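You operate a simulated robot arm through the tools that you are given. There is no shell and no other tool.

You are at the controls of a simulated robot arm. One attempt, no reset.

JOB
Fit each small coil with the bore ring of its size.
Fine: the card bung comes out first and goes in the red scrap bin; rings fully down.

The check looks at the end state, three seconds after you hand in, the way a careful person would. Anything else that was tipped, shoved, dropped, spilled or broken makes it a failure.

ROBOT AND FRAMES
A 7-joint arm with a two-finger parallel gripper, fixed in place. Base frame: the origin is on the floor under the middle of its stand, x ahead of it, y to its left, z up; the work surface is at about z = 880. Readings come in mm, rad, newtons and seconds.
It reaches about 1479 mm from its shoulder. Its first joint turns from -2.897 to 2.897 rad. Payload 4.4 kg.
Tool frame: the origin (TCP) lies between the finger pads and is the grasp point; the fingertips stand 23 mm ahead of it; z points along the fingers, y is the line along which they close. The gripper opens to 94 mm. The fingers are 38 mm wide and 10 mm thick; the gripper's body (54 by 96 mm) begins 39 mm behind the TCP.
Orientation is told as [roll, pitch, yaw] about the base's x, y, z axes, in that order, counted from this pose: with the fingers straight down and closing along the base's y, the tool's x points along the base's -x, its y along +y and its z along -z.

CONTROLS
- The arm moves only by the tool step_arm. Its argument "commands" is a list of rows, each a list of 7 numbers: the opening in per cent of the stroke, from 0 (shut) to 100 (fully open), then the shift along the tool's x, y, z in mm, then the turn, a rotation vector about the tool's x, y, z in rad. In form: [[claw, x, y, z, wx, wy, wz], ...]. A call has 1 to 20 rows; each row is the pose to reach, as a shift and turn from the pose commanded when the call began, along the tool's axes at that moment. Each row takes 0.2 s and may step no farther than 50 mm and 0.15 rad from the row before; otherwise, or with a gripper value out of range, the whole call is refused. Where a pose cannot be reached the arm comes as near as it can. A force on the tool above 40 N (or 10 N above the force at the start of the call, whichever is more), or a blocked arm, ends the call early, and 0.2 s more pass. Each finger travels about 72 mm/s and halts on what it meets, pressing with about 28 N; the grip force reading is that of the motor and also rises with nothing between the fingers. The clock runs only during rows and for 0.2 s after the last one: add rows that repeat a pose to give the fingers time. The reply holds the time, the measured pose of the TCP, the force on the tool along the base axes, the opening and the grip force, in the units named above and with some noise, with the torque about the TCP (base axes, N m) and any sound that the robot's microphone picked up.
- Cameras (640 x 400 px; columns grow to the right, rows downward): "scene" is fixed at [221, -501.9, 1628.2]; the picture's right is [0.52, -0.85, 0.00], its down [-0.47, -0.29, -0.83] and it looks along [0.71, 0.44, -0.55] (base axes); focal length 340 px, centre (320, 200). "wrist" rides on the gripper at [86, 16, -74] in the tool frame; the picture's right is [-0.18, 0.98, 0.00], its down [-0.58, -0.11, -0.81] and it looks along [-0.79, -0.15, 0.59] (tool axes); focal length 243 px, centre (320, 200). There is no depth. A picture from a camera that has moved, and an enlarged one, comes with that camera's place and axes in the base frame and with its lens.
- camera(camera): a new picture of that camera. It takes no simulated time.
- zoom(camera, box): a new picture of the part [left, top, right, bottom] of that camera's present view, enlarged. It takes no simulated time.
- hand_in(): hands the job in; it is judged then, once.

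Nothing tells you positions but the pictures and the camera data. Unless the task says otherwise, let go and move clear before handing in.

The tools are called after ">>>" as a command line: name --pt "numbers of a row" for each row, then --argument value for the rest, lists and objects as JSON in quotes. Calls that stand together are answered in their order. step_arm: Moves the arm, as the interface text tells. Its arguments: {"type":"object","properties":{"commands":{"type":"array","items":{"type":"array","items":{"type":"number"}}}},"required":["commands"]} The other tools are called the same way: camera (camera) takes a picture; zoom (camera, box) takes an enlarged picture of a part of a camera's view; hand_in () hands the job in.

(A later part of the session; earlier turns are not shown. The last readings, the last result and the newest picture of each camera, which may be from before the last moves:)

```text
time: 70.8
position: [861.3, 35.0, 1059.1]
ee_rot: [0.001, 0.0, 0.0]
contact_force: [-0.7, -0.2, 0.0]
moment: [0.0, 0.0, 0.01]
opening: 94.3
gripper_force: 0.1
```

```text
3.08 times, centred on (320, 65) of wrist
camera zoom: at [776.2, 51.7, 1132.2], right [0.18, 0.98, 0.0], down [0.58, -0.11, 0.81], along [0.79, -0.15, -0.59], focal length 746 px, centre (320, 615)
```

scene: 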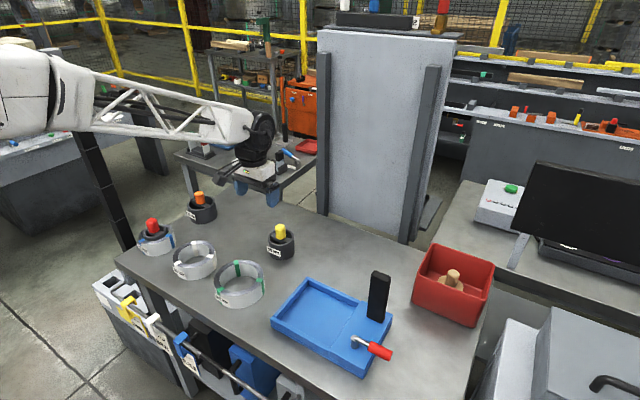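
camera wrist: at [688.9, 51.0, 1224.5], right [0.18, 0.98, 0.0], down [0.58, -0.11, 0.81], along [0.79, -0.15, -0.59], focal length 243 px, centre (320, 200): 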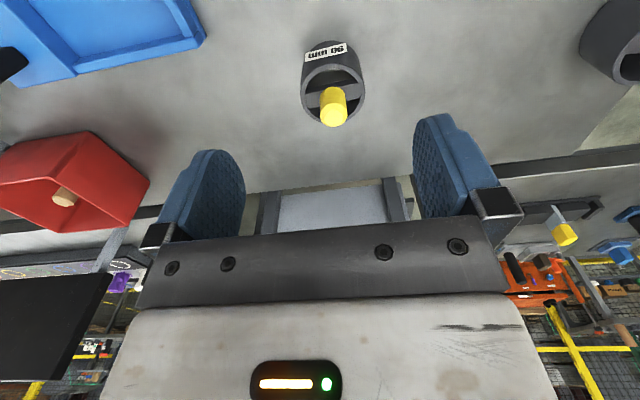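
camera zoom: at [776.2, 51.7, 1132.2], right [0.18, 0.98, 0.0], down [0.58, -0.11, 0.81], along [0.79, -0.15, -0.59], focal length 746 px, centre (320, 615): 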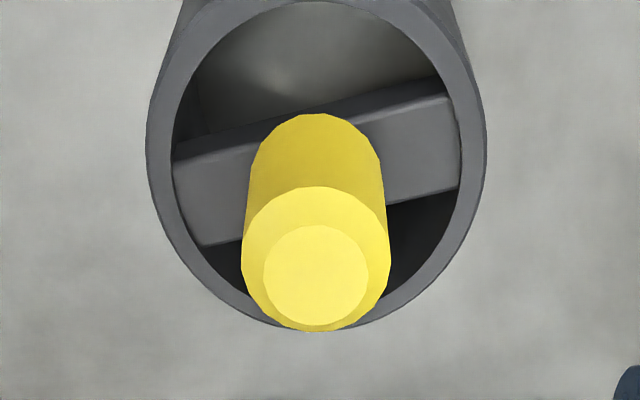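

The yellow knob is well aligned (ring about 82 mm across). Descending to the same grip height as before.

>>> step_arm --pt "100 1 0 18 0 0 0" --pt "100 1 0 36 0 0 0" --pt "100 1 0 54 0 0 0" --pt "100 1 0 68 0 0 0" --pt "100 1 0 78 0 0 0" --pt "100 1 0 84 0 0 0" --pt "70 1 0 84 0 0 0" --pt "45 1 0 84 0 0 0" --pt "20 1 0 84 0 0 0" --pt "0 1 0 84 0 0 0" --pt "0 1 0 84 0 0 0" --pt "0 1 0 84 0 0 0"

>>> zoom --camera "wrist" --box '[140, 0, 500, 240]'

>>> zoom --camera "scene" --box '[240, 190, 320, 270]'

```text
time: 73.4
position: [860.4, 36.0, 975.6]
ee_rot: [-0.001, -0.001, 0.001]
contact_force: [0.1, 0.5, 0.9]
moment: [0.0, -0.02, -0.02]
opening: 31.3
gripper_force: 27.6
```

```text
1.67 times, centred on (320, 120) of wrist
camera zoom: at [775.3, 52.6, 1048.8], right [0.18, 0.98, 0.0], down [0.58, -0.11, 0.81], along [0.79, -0.15, -0.59], focal length 404 px, centre (320, 333)
```

zoom: 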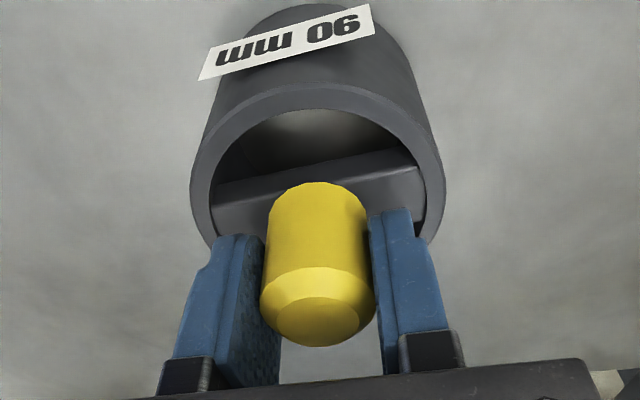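

```text
5.00 times, centred on (280, 230) of scene
camera zoom: at [221.0, -501.9, 1628.2], right [0.52, -0.85, 0.0], down [-0.47, -0.29, -0.83], along [0.71, 0.44, -0.55], focal length 1698 px, centre (520, 50)
```

zoom: 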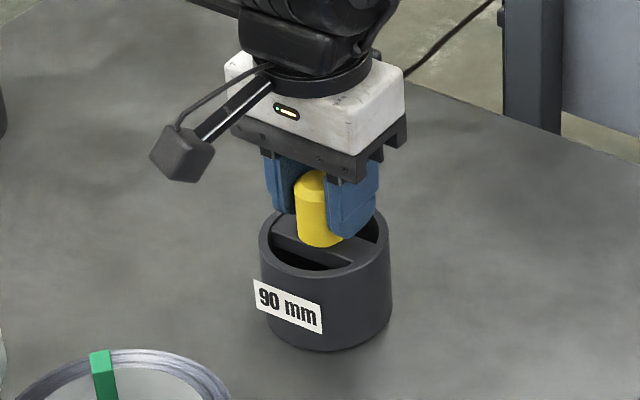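

Gripped at 31 mm. I'll lift slowly, raise, and move to a viewing spot beside the 90 mm coil.

>>> step_arm --pt "0 0 0 -2 0 0 0" --pt "0 0 0 -5 0 0 0" --pt "0 0 0 -9 0 0 0" --pt "0 0 0 -14 0 0 0" --pt "0 0 0 -22 0 0 0" --pt "0 0 0 -35 0 0 0" --pt "0 0 0 -60 0 0 0" --pt "0 0 0 -90 0 0 0" --pt "0 0 0 -125 0 0 0" --pt "0 15 5 -160 0 0 0" --pt "0 45 14 -188 0 0 0" --pt "0 80 24 -195 0 0 0" --pt "0 115 34 -195 0 0 0" --pt "0 150 45 -195 0 0 0" --pt "0 185 56 -195 0 0 0" --pt "0 220 67 -195 0 0 0" --pt "0 250 76 -195 0 0 0" --pt "0 264 80 -195 0 0 0" --pt "0 264 80 -195 0 0 0"

>>> camera --camera "wrist"

>>> zoom --camera "wrist" --box '[360, 0, 560, 125]'

>>> zoom --camera "scene" --box '[140, 200, 240, 300]'

```text
time: 77.4
position: [597.9, 117.0, 1170.9]
ee_rot: [0.001, 0.001, -0.001]
contact_force: [0.5, 0.4, -1.4]
moment: [-0.02, 0.0, 0.0]
opening: 31.4
gripper_force: 28.1
```

```text
taken
camera wrist: at [511.5, 133.6, 1243.3], right [0.18, 0.98, 0.0], down [0.58, -0.11, 0.81], along [0.79, -0.15, -0.59], focal length 243 px, centre (320, 200)
```

wrist: 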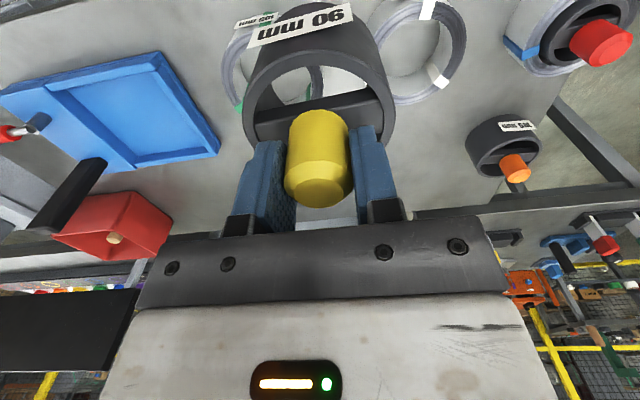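

```text
3.20 times, centred on (460, 62) of wrist
camera zoom: at [511.5, 133.6, 1243.3], right [0.18, 0.98, 0.0], down [0.58, -0.11, 0.81], along [0.79, -0.15, -0.59], focal length 776 px, centre (-128, 640)
```

zoom: 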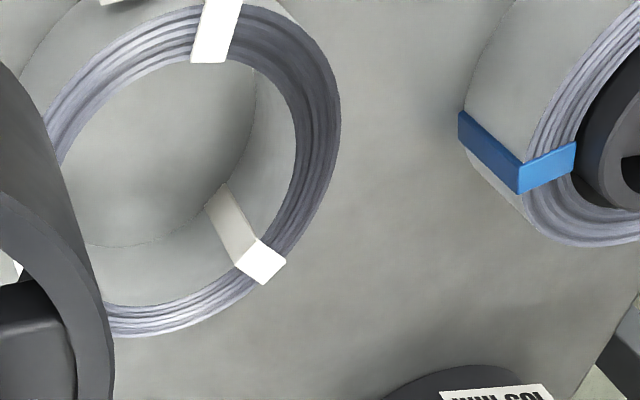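

```text
4.00 times, centred on (190, 250) of scene
camera zoom: at [221.0, -501.9, 1628.2], right [0.52, -0.85, 0.0], down [-0.47, -0.29, -0.83], along [0.71, 0.44, -0.55], focal length 1359 px, centre (840, 0)
```

zoom: 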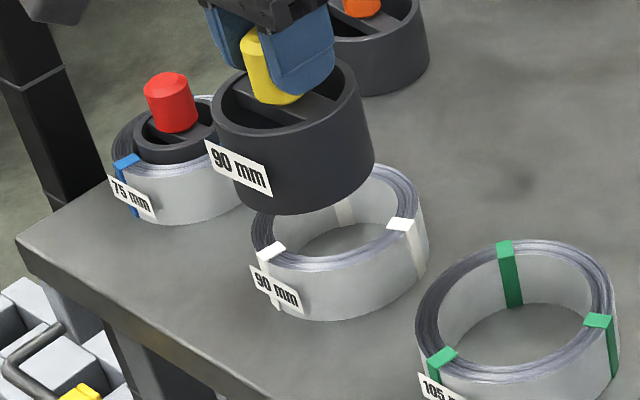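

The 90 mm coil's bore centre works out to about (671, 221). I'll move the ring above it and check.

>>> step_arm --pt "0 -18 26 0 0 0 0" --pt "0 -36 52 0 0 0 0" --pt "0 -54 78 0 0 0 0" --pt "0 -74 104 0 0 0 0" --pt "0 -74 104 30 0 0 0" --pt "0 -74 104 60 0 0 0" --pt "0 -74 104 90 0 0 0" --pt "0 -74 104 110 0 0 0" --pt "0 -74 104 125 0 0 0" --pt "0 -74 104 133 0 0 0" --pt "0 -74 104 133 0 0 0"

>>> zoom --camera "wrist" --box '[220, 0, 420, 150]'

>>> zoom --camera "scene" --box '[165, 225, 225, 285]'

```text
time: 79.8
position: [670.9, 219.9, 1038.6]
ee_rot: [0.0, 0.0, -0.001]
contact_force: [-0.2, -0.6, -1.2]
moment: [-0.03, 0.0, 0.02]
opening: 31.7
gripper_force: 27.9
```

```text
2.67 times, centred on (320, 75) of wrist
camera zoom: at [585.1, 237.3, 1111.0], right [0.18, 0.98, 0.0], down [0.58, -0.11, 0.81], along [0.79, -0.15, -0.59], focal length 647 px, centre (320, 533)
```

zoom: 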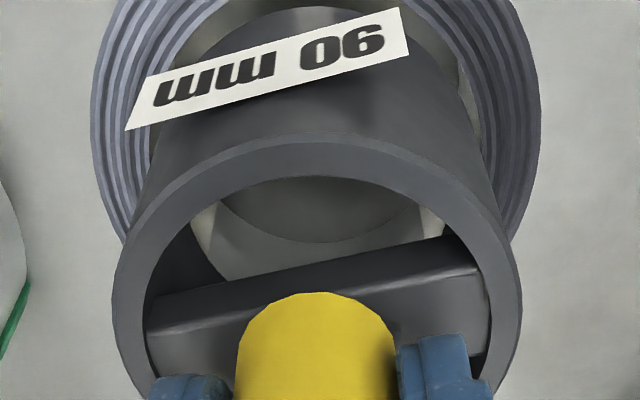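

```text
6.67 times, centred on (195, 255) of scene
camera zoom: at [221.0, -501.9, 1628.2], right [0.52, -0.85, 0.0], down [-0.47, -0.29, -0.83], along [0.71, 0.44, -0.55], focal length 2265 px, centre (1153, -167)
```

zoom: 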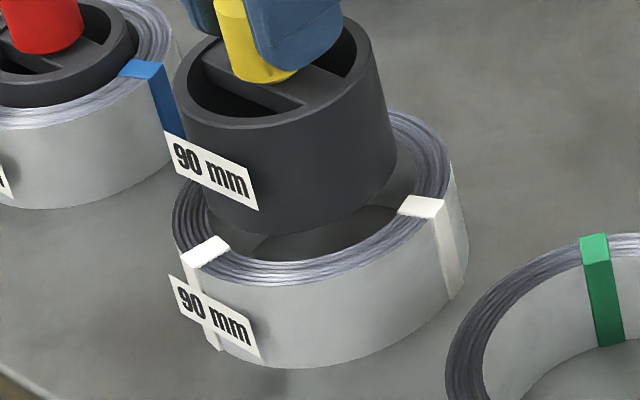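

Same small bias as before; nudging +2.5 mm x and -1.3 mm y, then rechecking.

>>> step_arm --pt "0 -2.5 -1.3 0 0 0 0" --pt "0 -2.5 -1.3 4 0 0 0" --pt "0 -2.5 -1.3 4 0 0 0"

>>> zoom --camera "wrist" --box '[245, 0, 395, 90]'

>>> zoom --camera "scene" --box '[170, 230, 220, 270]'

```text
time: 80.6
position: [673.9, 219.7, 1033.8]
ee_rot: [0.0, 0.0, 0.0]
contact_force: [-0.3, 0.2, -1.9]
moment: [-0.01, -0.01, -0.01]
opening: 31.3
gripper_force: 28.2
```

```text
4.27 times, centred on (320, 45) of wrist
camera zoom: at [587.6, 235.8, 1107.0], right [0.18, 0.98, 0.0], down [0.58, -0.11, 0.81], along [0.79, -0.15, -0.59], focal length 1035 px, centre (320, 861)
```

zoom: 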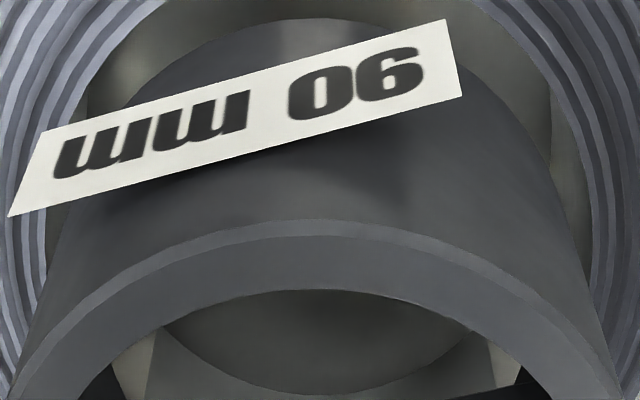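

```text
10.00 times, centred on (195, 250) of scene
camera zoom: at [221.0, -501.9, 1628.2], right [0.52, -0.85, 0.0], down [-0.47, -0.29, -0.83], along [0.71, 0.44, -0.55], focal length 3397 px, centre (1570, -300)
```

zoom: 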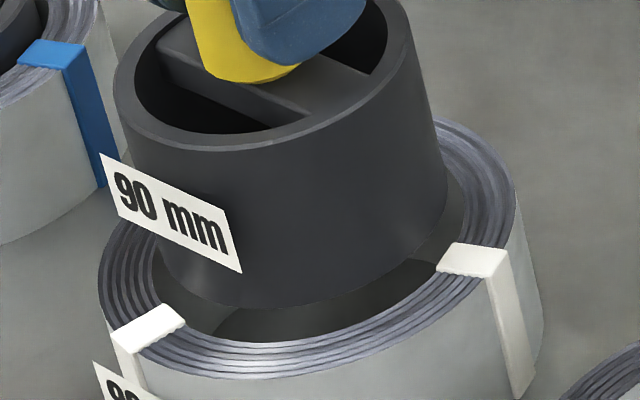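

>>> step_arm --pt "0 1 -0.5 0 0 0 0" --pt "0 1 -0.5 2 0 0 0" --pt "0 1 -0.5 4 0 0 0" --pt "0 1 -0.5 6 0 0 0" --pt "0 1 -0.5 8 0 0 0" --pt "0 1 -0.5 10 0 0 0" --pt "0 1 -0.5 12 0 0 0" --pt "0 1 -0.5 14 0 0 0" --pt "0 1 -0.5 16 0 0 0"

>>> zoom --camera "wrist" --box '[220, 0, 420, 150]'

>>> zoom --camera "scene" --box '[170, 230, 220, 270]'

```text
time: 82.6
position: [672.5, 219.4, 1018.5]
ee_rot: [0.001, 0.0, 0.0]
contact_force: [0.3, 0.4, -1.3]
moment: [-0.01, 0.01, 0.03]
opening: 31.5
gripper_force: 28.1
```

```text
2.67 times, centred on (320, 75) of wrist
camera zoom: at [586.6, 235.2, 1091.0], right [0.18, 0.98, 0.0], down [0.58, -0.11, 0.81], along [0.79, -0.15, -0.59], focal length 647 px, centre (320, 533)
```

zoom: 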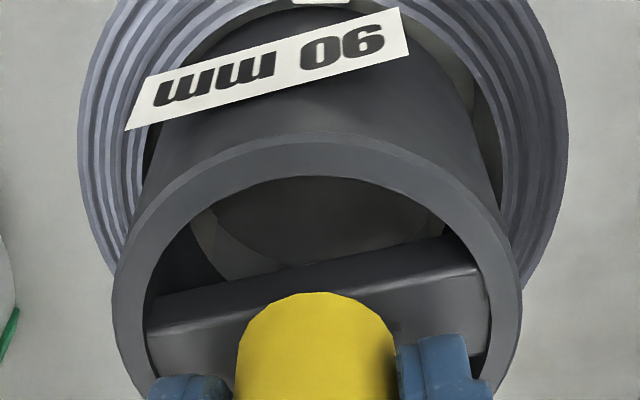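

```text
10.00 times, centred on (195, 250) of scene
camera zoom: at [221.0, -501.9, 1628.2], right [0.52, -0.85, 0.0], down [-0.47, -0.29, -0.83], along [0.71, 0.44, -0.55], focal length 3397 px, centre (1570, -300)
```

zoom: 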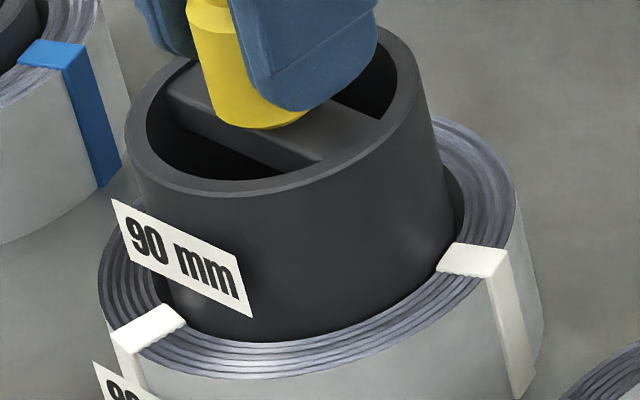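

The ring has entered the bore freely. Lowering on.

>>> step_arm --pt "0 0 0.7 2 0 0 0" --pt "0 0 0.7 4 0 0 0" --pt "0 0 0.7 6 0 0 0" --pt "0 0 0.7 8 0 0 0" --pt "0 0 0.7 10 0 0 0" --pt "0 0 0.7 12 0 0 0" --pt "0 0 0.7 14 0 0 0" --pt "0 0 0.7 16 0 0 0" --pt "0 0 0.7 18 0 0 0" --pt "0 0 0.7 20 0 0 0" --pt "0 0 0.7 22 0 0 0" --pt "0 0 0.7 24 0 0 0"

>>> zoom --camera "wrist" --box '[220, 0, 420, 150]'

>>> zoom --camera "scene" --box '[170, 230, 220, 270]'

```text
time: 85.2
position: [672.9, 219.6, 993.0]
ee_rot: [0.0, 0.001, 0.001]
contact_force: [-0.1, 0.5, -2.2]
moment: [-0.03, -0.03, 0.01]
opening: 31.3
gripper_force: 27.9
```

```text
2.67 times, centred on (320, 75) of wrist
camera zoom: at [586.7, 235.9, 1066.8], right [0.18, 0.98, 0.0], down [0.58, -0.11, 0.81], along [0.79, -0.15, -0.59], focal length 647 px, centre (320, 533)
```

zoom: 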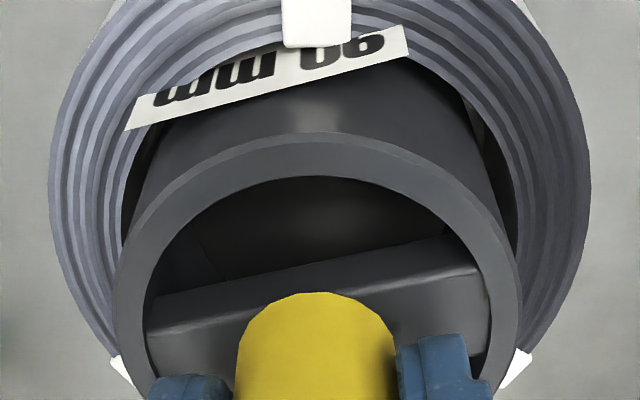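

```text
10.00 times, centred on (195, 250) of scene
camera zoom: at [221.0, -501.9, 1628.2], right [0.52, -0.85, 0.0], down [-0.47, -0.29, -0.83], along [0.71, 0.44, -0.55], focal length 3397 px, centre (1570, -300)
```

zoom: 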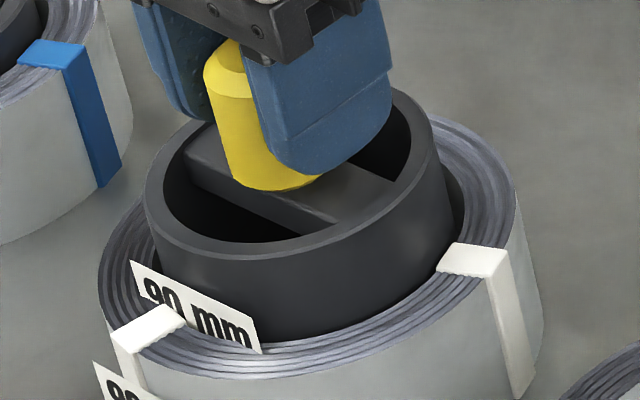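

>>> step_arm --pt "0 0 0 2 0 0 0" --pt "0 0 0 4 0 0 0" --pt "0 0 0 6 0 0 0" --pt "0 0 0 8 0 0 0" --pt "0 0 0 10 0 0 0" --pt "0 0 0 12 0 0 0" --pt "0 0 0 14 0 0 0" --pt "0 0 0 15.5 0 0 0" --pt "0 0 0 16.5 0 0 0"

>>> step_arm --pt "0 0 0 0.7 0 0 0" --pt "0 0 0 1.4 0 0 0" --pt "0 0 0 2 0 0 0"

>>> zoom --camera "scene" --box '[170, 230, 220, 270]'

```text
time: 87.2
position: [673.1, 219.0, 977.6]
ee_rot: [-0.001, 0.001, 0.0]
contact_force: [0.0, -0.7, -1.3]
moment: [0.03, -0.03, 0.05]
opening: 31.5
gripper_force: 28.2
```

```text
time: 88.0
position: [672.2, 220.6, 976.7]
ee_rot: [0.0, 0.002, 0.001]
contact_force: [-0.5, 0.2, -1.7]
moment: [0.02, -0.01, 0.01]
opening: 31.5
gripper_force: 27.9
```

```text
10.00 times, centred on (195, 250) of scene
camera zoom: at [221.0, -501.9, 1628.2], right [0.52, -0.85, 0.0], down [-0.47, -0.29, -0.83], along [0.71, 0.44, -0.55], focal length 3397 px, centre (1570, -300)
```

zoom: 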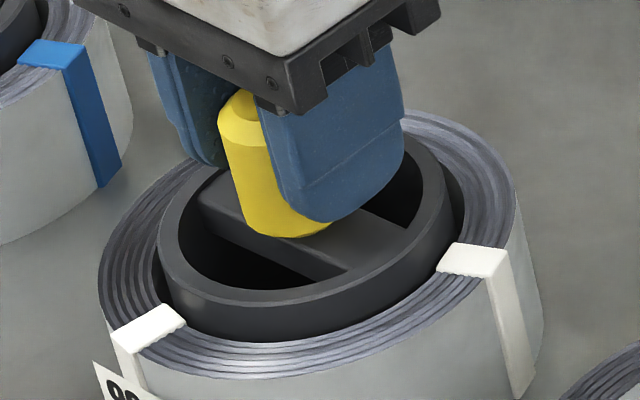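

No table contact yet; going down in small steps until I feel it.

>>> step_arm --pt "0 0 0 0.5 0 0 0" --pt "0 0 0 1 0 0 0"

>>> step_arm --pt "0 0 0 0.5 0 0 0" --pt "0 0 0 1 0 0 0"

```text
time: 88.6
position: [673.1, 219.6, 975.4]
ee_rot: [0.0, -0.001, 0.0]
contact_force: [-5.2, 0.4, 13.2]
moment: [0.0, 0.68, 0.01]
opening: 31.5
gripper_force: 27.7
```

```text
time: 89.2
position: [673.4, 219.9, 974.9]
ee_rot: [0.001, -0.001, -0.001]
contact_force: [-1.2, 0.9, 27.4]
moment: [0.05, 0.02, 0.02]
opening: 31.4
gripper_force: 27.8
```

Ring bottomed at its pick-up height. I'll ease off, release and rise.

>>> step_arm --pt "0 0 0 -1.5 0 0 0" --pt "20 0 0 -1.5 0 0 0" --pt "45 0 0 -1.5 0 0 0" --pt "60 0 0 -1.5 0 0 0" --pt "60 0 0 -1.5 0 0 0" --pt "60 0 0 -10 0 0 0" --pt "60 0 0 -25 0 0 0" --pt "60 0 0 -50 0 0 0" --pt "60 0 0 -85 0 0 0" --pt "60 0 0 -120 0 0 0" --pt "80 0 0 -150 0 0 0" --pt "100 0 0 -175 0 0 0" --pt "100 0 0 -175 0 0 0"

>>> camera --camera "scene"

>>> zoom --camera "scene" --box '[130, 200, 280, 310]'

>>> camera --camera "wrist"

```text
time: 92.0
position: [673.2, 218.8, 1148.9]
ee_rot: [0.0, 0.001, -0.001]
contact_force: [0.0, 0.0, 0.1]
moment: [0.0, -0.03, 0.01]
opening: 93.8
gripper_force: 0.2
```

```text
taken
```

scene: 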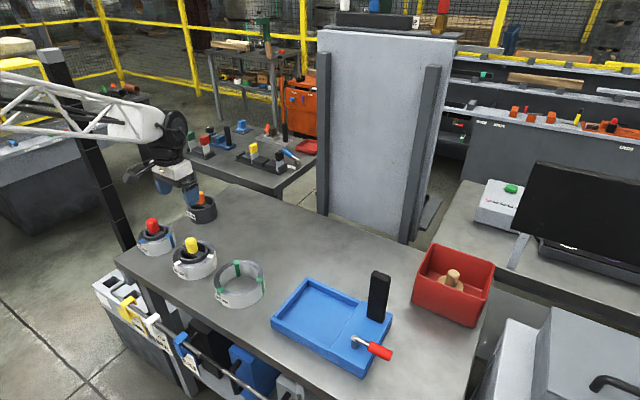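

```text
3.64 times, centred on (205, 255) of scene
camera zoom: at [221.0, -501.9, 1628.2], right [0.52, -0.85, 0.0], down [-0.47, -0.29, -0.83], along [0.71, 0.44, -0.55], focal length 1235 px, centre (738, 0)
```

zoom: 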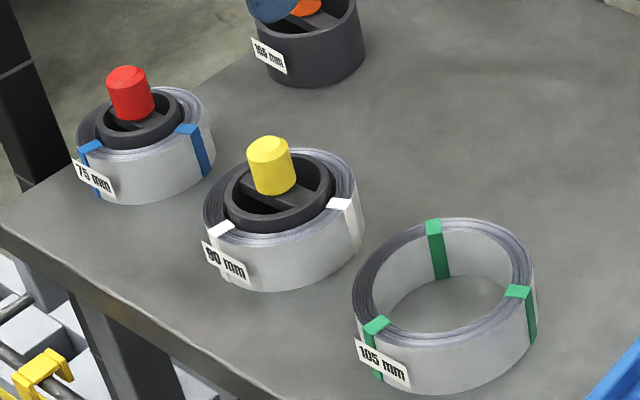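

```text
taken
camera wrist: at [586.7, 235.6, 1221.9], right [0.18, 0.98, 0.0], down [0.58, -0.11, 0.81], along [0.79, -0.15, -0.59], focal length 243 px, centre (320, 200)
```

wrist: 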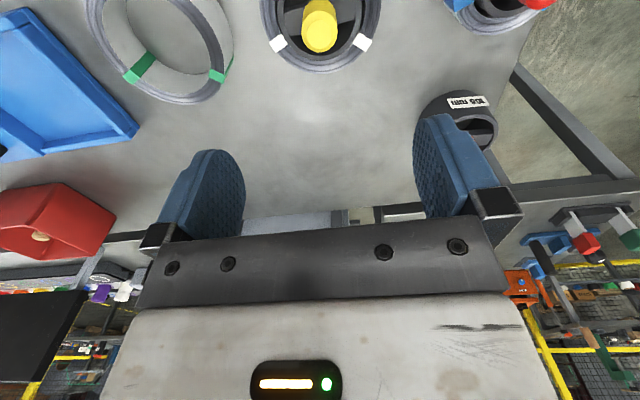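

Both rings are seated. Now to the orange (105 mm) ring: moving to look at it.

>>> step_arm --pt "100 -20 32 0 0 0 0" --pt "100 -40 64 0 0 0 0" --pt "100 -60 96 0 0 0 0" --pt "100 -80 130 0 0 0 0" --pt "100 -100 160 0 0 0 0" --pt "100 -112 182 0 0 0 0" --pt "100 -112 182 0 0 0 0"

>>> camera --camera "wrist"

>>> zoom --camera "wrist" --box '[250, 20, 410, 140]'

```text
time: 93.6
position: [785.0, 402.0, 1148.4]
ee_rot: [-0.001, 0.0, 0.0]
contact_force: [0.5, -0.1, -0.1]
moment: [0.0, 0.02, -0.01]
opening: 94.1
gripper_force: 0.0
```

```text
taken
camera wrist: at [699.0, 417.9, 1221.3], right [0.18, 0.98, 0.0], down [0.58, -0.11, 0.81], along [0.79, -0.15, -0.59], focal length 243 px, centre (320, 200)
```

wrist: 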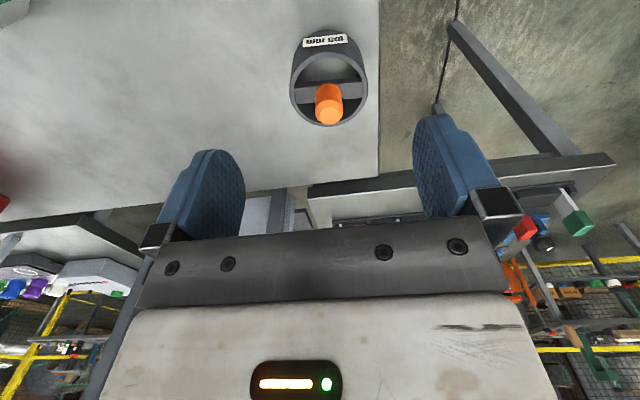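

```text
3.33 times, centred on (330, 80) of wrist
camera zoom: at [699.0, 417.9, 1221.3], right [0.18, 0.98, 0.0], down [0.58, -0.11, 0.81], along [0.79, -0.15, -0.59], focal length 809 px, centre (287, 600)
```

zoom: 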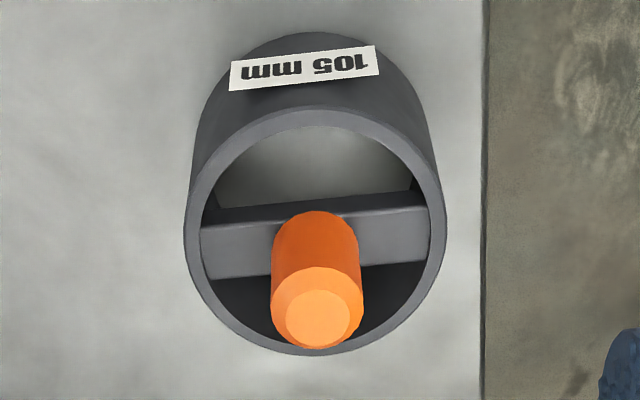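

>>> step_arm --pt "100 -25 -1 15 0 0 0" --pt "100 -50 -2 35 0 0 0" --pt "100 -70 -3 60 0 0 0" --pt "100 -80 -3.5 89 0 0 0" --pt "100 -80 -3.5 89 0 0 0"

>>> zoom --camera "wrist" --box '[240, 0, 400, 130]'

>>> camera --camera "scene"

```text
time: 94.8
position: [865.7, 397.7, 1059.6]
ee_rot: [0.001, 0.0, -0.001]
contact_force: [-0.2, 0.3, -0.3]
moment: [0.03, 0.0, 0.01]
opening: 94.1
gripper_force: 0.0
```

```text
3.08 times, centred on (320, 65) of wrist
camera zoom: at [779.3, 414.1, 1132.3], right [0.18, 0.98, 0.0], down [0.58, -0.11, 0.81], along [0.79, -0.15, -0.59], focal length 746 px, centre (320, 615)
```

zoom: 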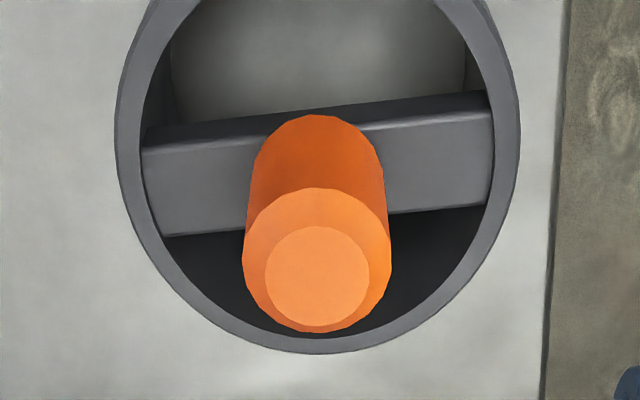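

```text
taken
```

scene: 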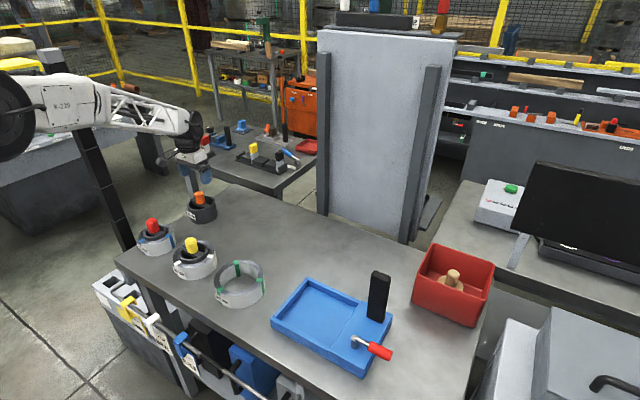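

The orange knob is aligned the same way. Descending and gripping.

>>> step_arm --pt "100 1 0 18 0 0 0" --pt "100 1 0 36 0 0 0" --pt "100 1 0 54 0 0 0" --pt "100 1 0 68 0 0 0" --pt "100 1 0 78 0 0 0" --pt "100 1 0 84 0 0 0" --pt "70 1 0 84 0 0 0" --pt "45 1 0 84 0 0 0" --pt "20 1 0 84 0 0 0" --pt "0 1 0 84 0 0 0" --pt "0 1 0 84 0 0 0" --pt "0 1 0 84 0 0 0"

>>> zoom --camera "wrist" --box '[140, 0, 500, 240]'

>>> zoom --camera "scene" --box '[130, 130, 250, 270]'

```text
time: 97.4
position: [863.1, 398.5, 975.8]
ee_rot: [0.0, 0.001, -0.001]
contact_force: [0.3, -0.5, 0.2]
moment: [-0.01, 0.01, -0.03]
opening: 31.3
gripper_force: 28.2
```

```text
1.67 times, centred on (320, 120) of wrist
camera zoom: at [777.8, 414.8, 1048.5], right [0.18, 0.98, 0.0], down [0.58, -0.11, 0.81], along [0.79, -0.15, -0.59], focal length 404 px, centre (320, 333)
```

zoom: 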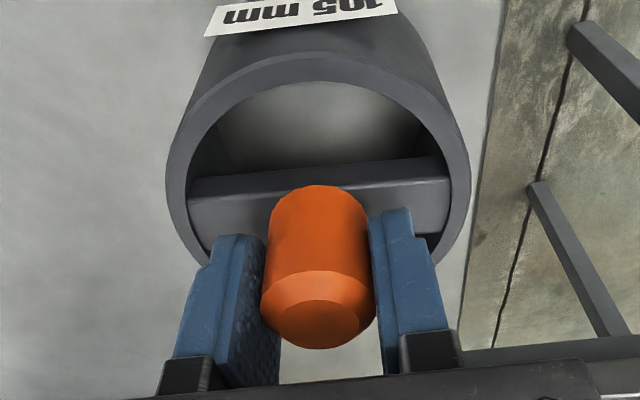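

```text
2.86 times, centred on (190, 200) of scene
camera zoom: at [221.0, -501.9, 1628.2], right [0.52, -0.85, 0.0], down [-0.47, -0.29, -0.83], along [0.71, 0.44, -0.55], focal length 971 px, centre (691, 200)
```

zoom: 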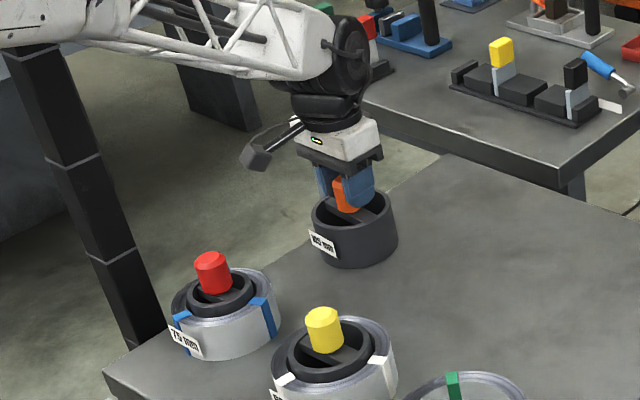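

Gripped. Lifting and carrying it to a viewing spot by the 105 mm coil.

>>> step_arm --pt "0 0 0 -2 0 0 0" --pt "0 0 0 -5 0 0 0" --pt "0 0 0 -9 0 0 0" --pt "0 0 0 -14 0 0 0" --pt "0 0 0 -22 0 0 0" --pt "0 0 0 -35 0 0 0" --pt "0 0 0 -60 0 0 0" --pt "0 0 0 -90 0 0 0" --pt "0 0 0 -125 0 0 0" --pt "0 10 -10 -160 0 0 0" --pt "0 30 -35 -188 0 0 0" --pt "0 50 -70 -195 0 0 0" --pt "0 70 -105 -195 0 0 0" --pt "0 90 -140 -195 0 0 0" --pt "0 110 -175 -195 0 0 0" --pt "0 130 -210 -195 0 0 0" --pt "0 150 -245 -195 0 0 0"

>>> step_arm --pt "0 20 -36 0 0 0 0" --pt "0 40 -72 0 0 0 0" --pt "0 60 -108 0 0 0 0" --pt "0 80 -144 0 0 0 0" --pt "0 100 -180 0 0 0 0" --pt "0 117 -215 0 0 0 0" --pt "0 117 -215 0 0 0 0"

>>> camera --camera "wrist"

>>> zoom --camera "wrist" --box '[360, 0, 560, 125]'

>>> zoom --camera "scene" --box '[190, 220, 290, 320]'

```text
time: 101.0
position: [713.3, 152.4, 1169.3]
ee_rot: [0.001, 0.001, 0.001]
contact_force: [-0.7, 0.2, -1.6]
moment: [0.02, 0.01, 0.02]
opening: 31.5
gripper_force: 27.9
```

```text
time: 102.6
position: [597.3, -62.6, 1172.1]
ee_rot: [0.0, 0.0, -0.001]
contact_force: [0.6, 0.2, -1.5]
moment: [-0.01, 0.02, 0.01]
opening: 31.2
gripper_force: 28.3
```

```text
taken
camera wrist: at [511.0, -46.0, 1244.6], right [0.18, 0.98, 0.0], down [0.58, -0.11, 0.81], along [0.79, -0.15, -0.59], focal length 243 px, centre (320, 200)
```

wrist: 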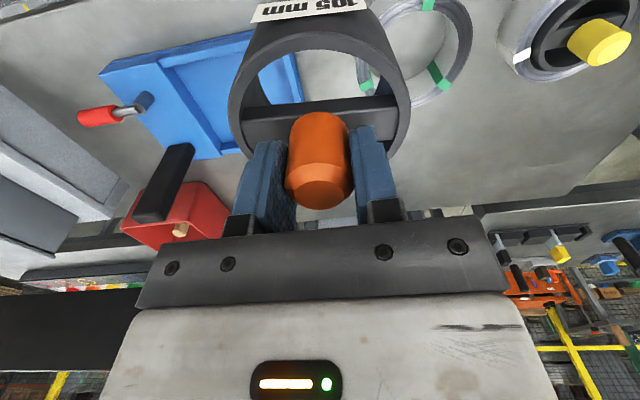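

```text
3.20 times, centred on (460, 62) of wrist
camera zoom: at [511.0, -46.0, 1244.6], right [0.18, 0.98, 0.0], down [0.58, -0.11, 0.81], along [0.79, -0.15, -0.59], focal length 776 px, centre (-128, 640)
```

zoom: 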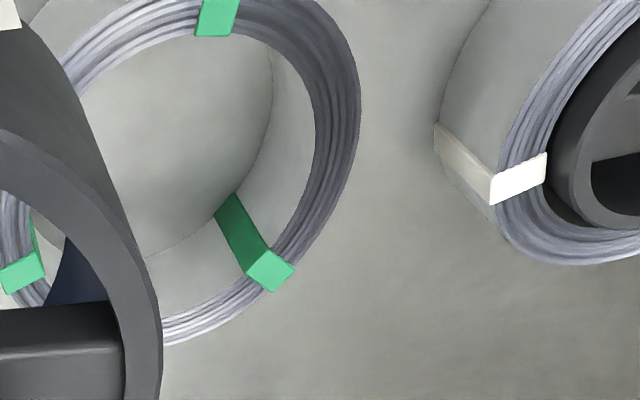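

```text
4.00 times, centred on (240, 270) of scene
camera zoom: at [221.0, -501.9, 1628.2], right [0.52, -0.85, 0.0], down [-0.47, -0.29, -0.83], along [0.71, 0.44, -0.55], focal length 1359 px, centre (640, -80)
```

zoom: 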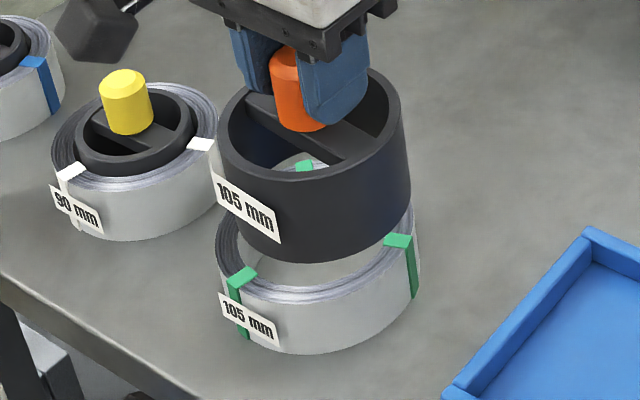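

The 105 mm coil's bore centre comes out near (673, 41) after the same small correction. Moving the ring above it.

>>> step_arm --pt "0 -18 26 0 0 0 0" --pt "0 -36 52 0 0 0 0" --pt "0 -54 78 0 0 0 0" --pt "0 -75.5 103.3 0 0 0 0" --pt "0 -75.5 103.3 30 0 0 0" --pt "0 -75.5 103.3 60 0 0 0" --pt "0 -75.5 103.3 90 0 0 0" --pt "0 -75.5 103.3 110 0 0 0" --pt "0 -75.5 103.3 125 0 0 0" --pt "0 -75.5 103.3 135 0 0 0" --pt "0 -75.5 103.3 135 0 0 0"

>>> zoom --camera "wrist" --box '[220, 0, 420, 150]'

>>> zoom --camera "scene" --box '[210, 240, 270, 300]'

```text
time: 105.0
position: [673.0, 39.8, 1035.1]
ee_rot: [-0.002, 0.0, 0.0]
contact_force: [0.5, 0.2, -0.9]
moment: [-0.01, 0.02, 0.0]
opening: 31.5
gripper_force: 27.9
```

```text
2.67 times, centred on (320, 75) of wrist
camera zoom: at [586.2, 56.7, 1108.3], right [0.18, 0.98, 0.0], down [0.58, -0.11, 0.81], along [0.79, -0.15, -0.59], focal length 647 px, centre (320, 533)
```

zoom: 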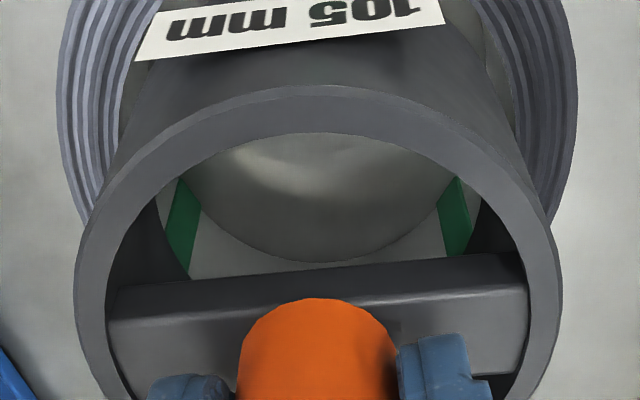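

```text
6.67 times, centred on (240, 270) of scene
camera zoom: at [221.0, -501.9, 1628.2], right [0.52, -0.85, 0.0], down [-0.47, -0.29, -0.83], along [0.71, 0.44, -0.55], focal length 2265 px, centre (853, -267)
```

zoom: 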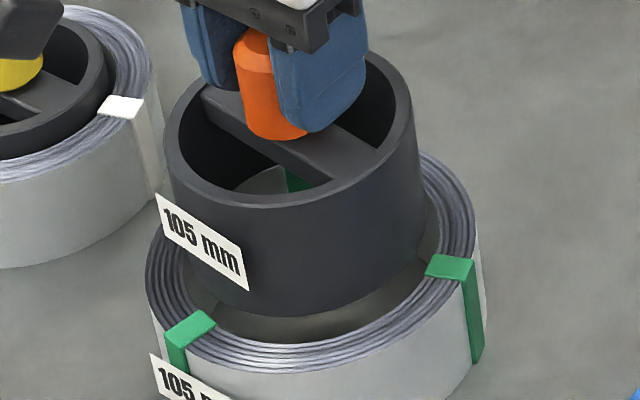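

The gaps look even. Lowering slowly into the bore.

>>> step_arm --pt "0 0 -0.4 2 0 0 0" --pt "0 0 -0.4 4 0 0 0" --pt "0 0 -0.4 6 0 0 0" --pt "0 0 -0.4 8 0 0 0" --pt "0 0 -0.4 10 0 0 0" --pt "0 0 -0.4 12 0 0 0" --pt "0 0 -0.4 14 0 0 0" --pt "0 0 -0.4 16 0 0 0"

>>> zoom --camera "wrist" --box '[220, 0, 420, 150]'

>>> zoom --camera "scene" --box '[210, 240, 270, 300]'

```text
time: 106.8
position: [672.5, 41.2, 1019.0]
ee_rot: [-0.001, 0.0, 0.0]
contact_force: [0.1, -0.5, 0.0]
moment: [-0.02, 0.01, 0.01]
opening: 31.4
gripper_force: 27.2
```

```text
2.67 times, centred on (320, 75) of wrist
camera zoom: at [586.3, 57.2, 1092.6], right [0.18, 0.98, 0.0], down [0.58, -0.11, 0.81], along [0.79, -0.15, -0.59], focal length 647 px, centre (320, 533)
```

zoom: 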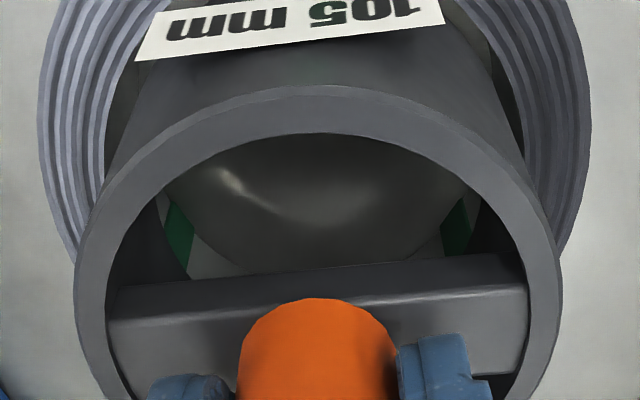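

```text
6.67 times, centred on (240, 270) of scene
camera zoom: at [221.0, -501.9, 1628.2], right [0.52, -0.85, 0.0], down [-0.47, -0.29, -0.83], along [0.71, 0.44, -0.55], focal length 2265 px, centre (853, -267)
```

zoom: 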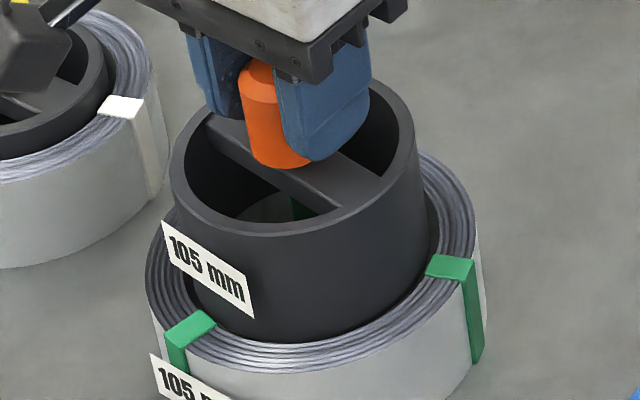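

>>> zoom --camera "wrist" --box '[230, 0, 310, 90]'

>>> zoom --camera "wrist" --box '[330, 0, 410, 90]'

>>> zoom --camera "scene" --box '[220, 260, 265, 296]'

```text
4.44 times, centred on (270, 45) of wrist
camera zoom: at [586.3, 57.2, 1092.6], right [0.18, 0.98, 0.0], down [0.58, -0.11, 0.81], along [0.79, -0.15, -0.59], focal length 1078 px, centre (542, 889)
```

zoom: 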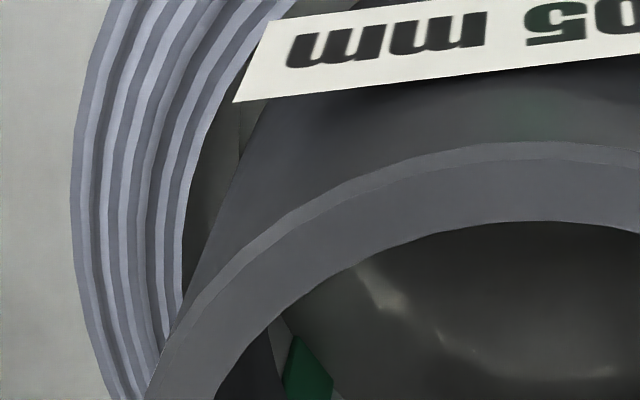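

```text
4.44 times, centred on (370, 45) of wrist
camera zoom: at [586.3, 57.2, 1092.6], right [0.18, 0.98, 0.0], down [0.58, -0.11, 0.81], along [0.79, -0.15, -0.59], focal length 1078 px, centre (98, 889)
```

zoom: 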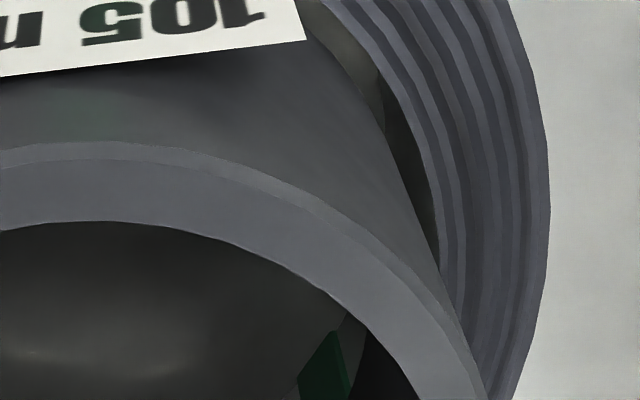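

```text
11.11 times, centred on (242, 278) of scene
camera zoom: at [221.0, -501.9, 1628.2], right [0.52, -0.85, 0.0], down [-0.47, -0.29, -0.83], along [0.71, 0.44, -0.55], focal length 3774 px, centre (1181, -667)
```

zoom: 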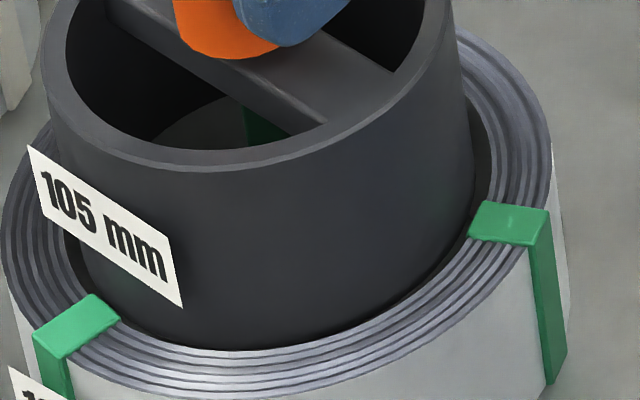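

>>> step_arm --pt "0 0 -0.5 2 0 0 0" --pt "0 0 -0.5 4 0 0 0" --pt "0 0 -0.5 6 0 0 0" --pt "0 0 -0.5 8 0 0 0" --pt "0 0 -0.5 10 0 0 0" --pt "0 0 -0.5 12 0 0 0" --pt "0 0 -0.5 14 0 0 0" --pt "0 0 -0.5 16 0 0 0" --pt "0 0 -0.5 18 0 0 0" --pt "0 0 -0.5 20 0 0 0" --pt "0 0 -0.5 22 0 0 0" --pt "0 0 -0.5 24 0 0 0"

>>> zoom --camera "wrist" --box '[220, 0, 420, 150]'

>>> zoom --camera "scene" --box '[210, 240, 270, 300]'

```text
time: 109.4
position: [671.5, 40.5, 995.6]
ee_rot: [0.0, 0.0, 0.0]
contact_force: [-0.1, -0.6, -1.4]
moment: [0.01, 0.0, -0.02]
opening: 31.2
gripper_force: 28.0
```

```text
2.67 times, centred on (320, 75) of wrist
camera zoom: at [586.3, 56.8, 1068.4], right [0.18, 0.98, 0.0], down [0.58, -0.11, 0.81], along [0.79, -0.15, -0.59], focal length 647 px, centre (320, 533)
```

zoom: 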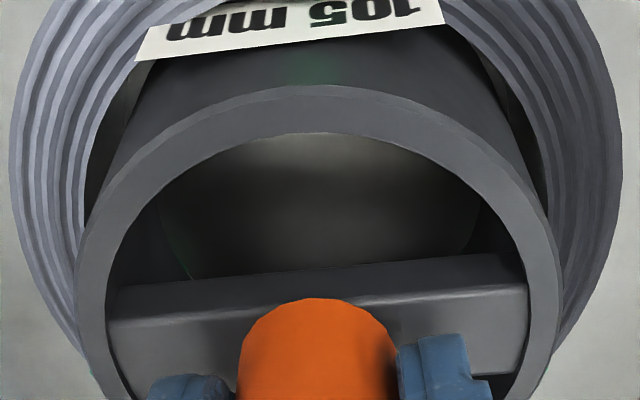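

```text
6.67 times, centred on (240, 270) of scene
camera zoom: at [221.0, -501.9, 1628.2], right [0.52, -0.85, 0.0], down [-0.47, -0.29, -0.83], along [0.71, 0.44, -0.55], focal length 2265 px, centre (853, -267)
```

zoom: 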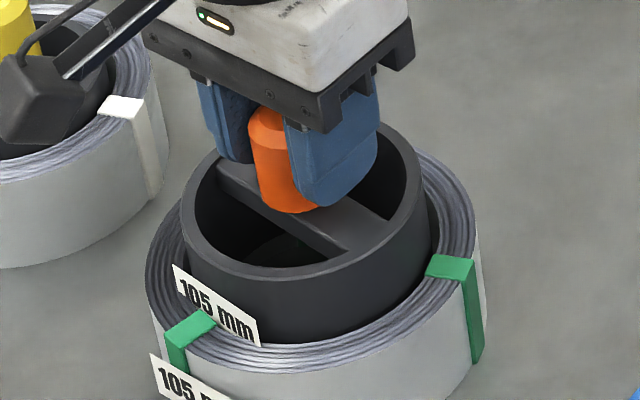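

Going in freely. Last stretch now.

>>> step_arm --pt "0 0 -0.4 2 0 0 0" --pt "0 0 -0.4 4 0 0 0" --pt "0 0 -0.4 6 0 0 0" --pt "0 0 -0.4 8 0 0 0" --pt "0 0 -0.4 10 0 0 0" --pt "0 0 -0.4 12 0 0 0" --pt "0 0 -0.4 14 0 0 0" --pt "0 0 -0.4 16 0 0 0" --pt "0 0 -0.4 17 0 0 0" --pt "0 0 -0.4 18 0 0 0"

>>> step_arm --pt "0 0 0 0.7 0 0 0" --pt "0 0 0 1.4 0 0 0"

```text
time: 111.6
position: [672.9, 41.5, 977.4]
ee_rot: [0.0, 0.0, -0.001]
contact_force: [-0.3, -1.1, -1.9]
moment: [0.01, -0.01, -0.03]
opening: 31.4
gripper_force: 28.1
```

```text
time: 112.2
position: [673.1, 39.4, 976.9]
ee_rot: [0.0, 0.0, 0.001]
contact_force: [-0.4, 0.4, -2.0]
moment: [0.02, 0.0, 0.0]
opening: 31.2
gripper_force: 27.9
```

>>> step_arm --pt "0 0 0 0.6 0 0 0" --pt "0 0 0 1.2 0 0 0"

>>> step_arm --pt "0 0 0 0.5 0 0 0" --pt "0 0 0 1 0 0 0"

>>> zoom --camera "scene" --box '[210, 240, 270, 300]'

```text
time: 112.8
position: [672.2, 38.9, 976.8]
ee_rot: [-0.001, 0.0, 0.001]
contact_force: [-0.6, -0.2, 4.0]
moment: [-0.03, 0.26, -0.02]
opening: 31.5
gripper_force: 27.3
```

```text
time: 113.4
position: [672.6, 40.2, 975.6]
ee_rot: [-0.002, -0.002, 0.0]
contact_force: [-6.8, -0.9, 23.7]
moment: [-0.03, 0.45, 0.0]
opening: 31.4
gripper_force: 28.0
```

```text
6.67 times, centred on (240, 270) of scene
camera zoom: at [221.0, -501.9, 1628.2], right [0.52, -0.85, 0.0], down [-0.47, -0.29, -0.83], along [0.71, 0.44, -0.55], focal length 2265 px, centre (853, -267)
```

zoom: 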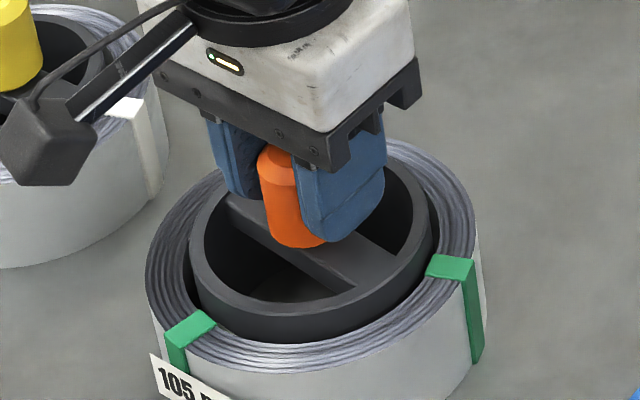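

Contact at the pick-up height, so the third ring is down too. Easing off, releasing and rising clear.

>>> step_arm --pt "0 0 0 -1.5 0 0 0" --pt "20 0 0 -1.5 0 0 0" --pt "45 0 0 -1.5 0 0 0" --pt "60 0 0 -1.5 0 0 0" --pt "60 0 0 -1.5 0 0 0" --pt "60 0 0 -10 0 0 0" --pt "60 0 0 -25 0 0 0" --pt "60 0 0 -50 0 0 0" --pt "60 0 0 -85 0 0 0" --pt "60 0 0 -120 0 0 0" --pt "60 0 0 -160 0 0 0" --pt "60 0 0 -205 0 0 0" --pt "60 0 0 -250 0 0 0" --pt "60 30 0 -280 0 0 0" --pt "60 70 10 -300 0 0 0" --pt "60 110 20 -300 0 0 0" --pt "60 150 30 -300 0 0 0" --pt "60 190 40 -300 0 0 0" --pt "60 190 40 -300 0 0 0"

>>> camera --camera "scene"

>>> zoom --camera "scene" --box '[130, 200, 280, 310]'

>>> camera --camera "wrist"

```text
time: 117.4
position: [481.5, 78.6, 1275.4]
ee_rot: [0.0, -0.001, -0.001]
contact_force: [-0.7, -0.6, -0.6]
moment: [0.01, -0.01, -0.01]
opening: 56.3
gripper_force: 0.2
```

```text
taken
```

scene: 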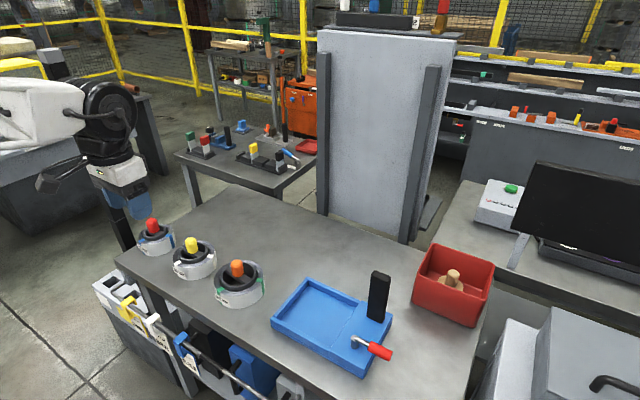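

```text
3.64 times, centred on (205, 255) of scene
camera zoom: at [221.0, -501.9, 1628.2], right [0.52, -0.85, 0.0], down [-0.47, -0.29, -0.83], along [0.71, 0.44, -0.55], focal length 1235 px, centre (738, 0)
```

zoom: 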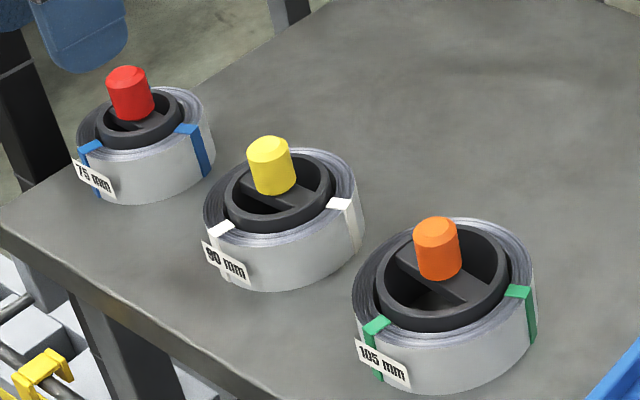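

```text
taken
camera wrist: at [395.8, 95.8, 1347.8], right [0.18, 0.98, 0.0], down [0.58, -0.11, 0.81], along [0.79, -0.15, -0.59], focal length 243 px, centre (320, 200)
```

wrist: 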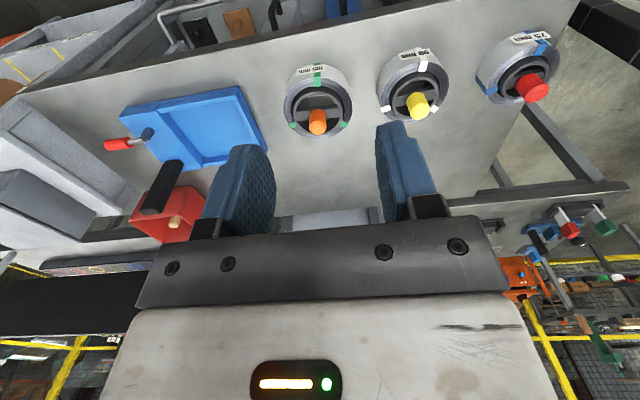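

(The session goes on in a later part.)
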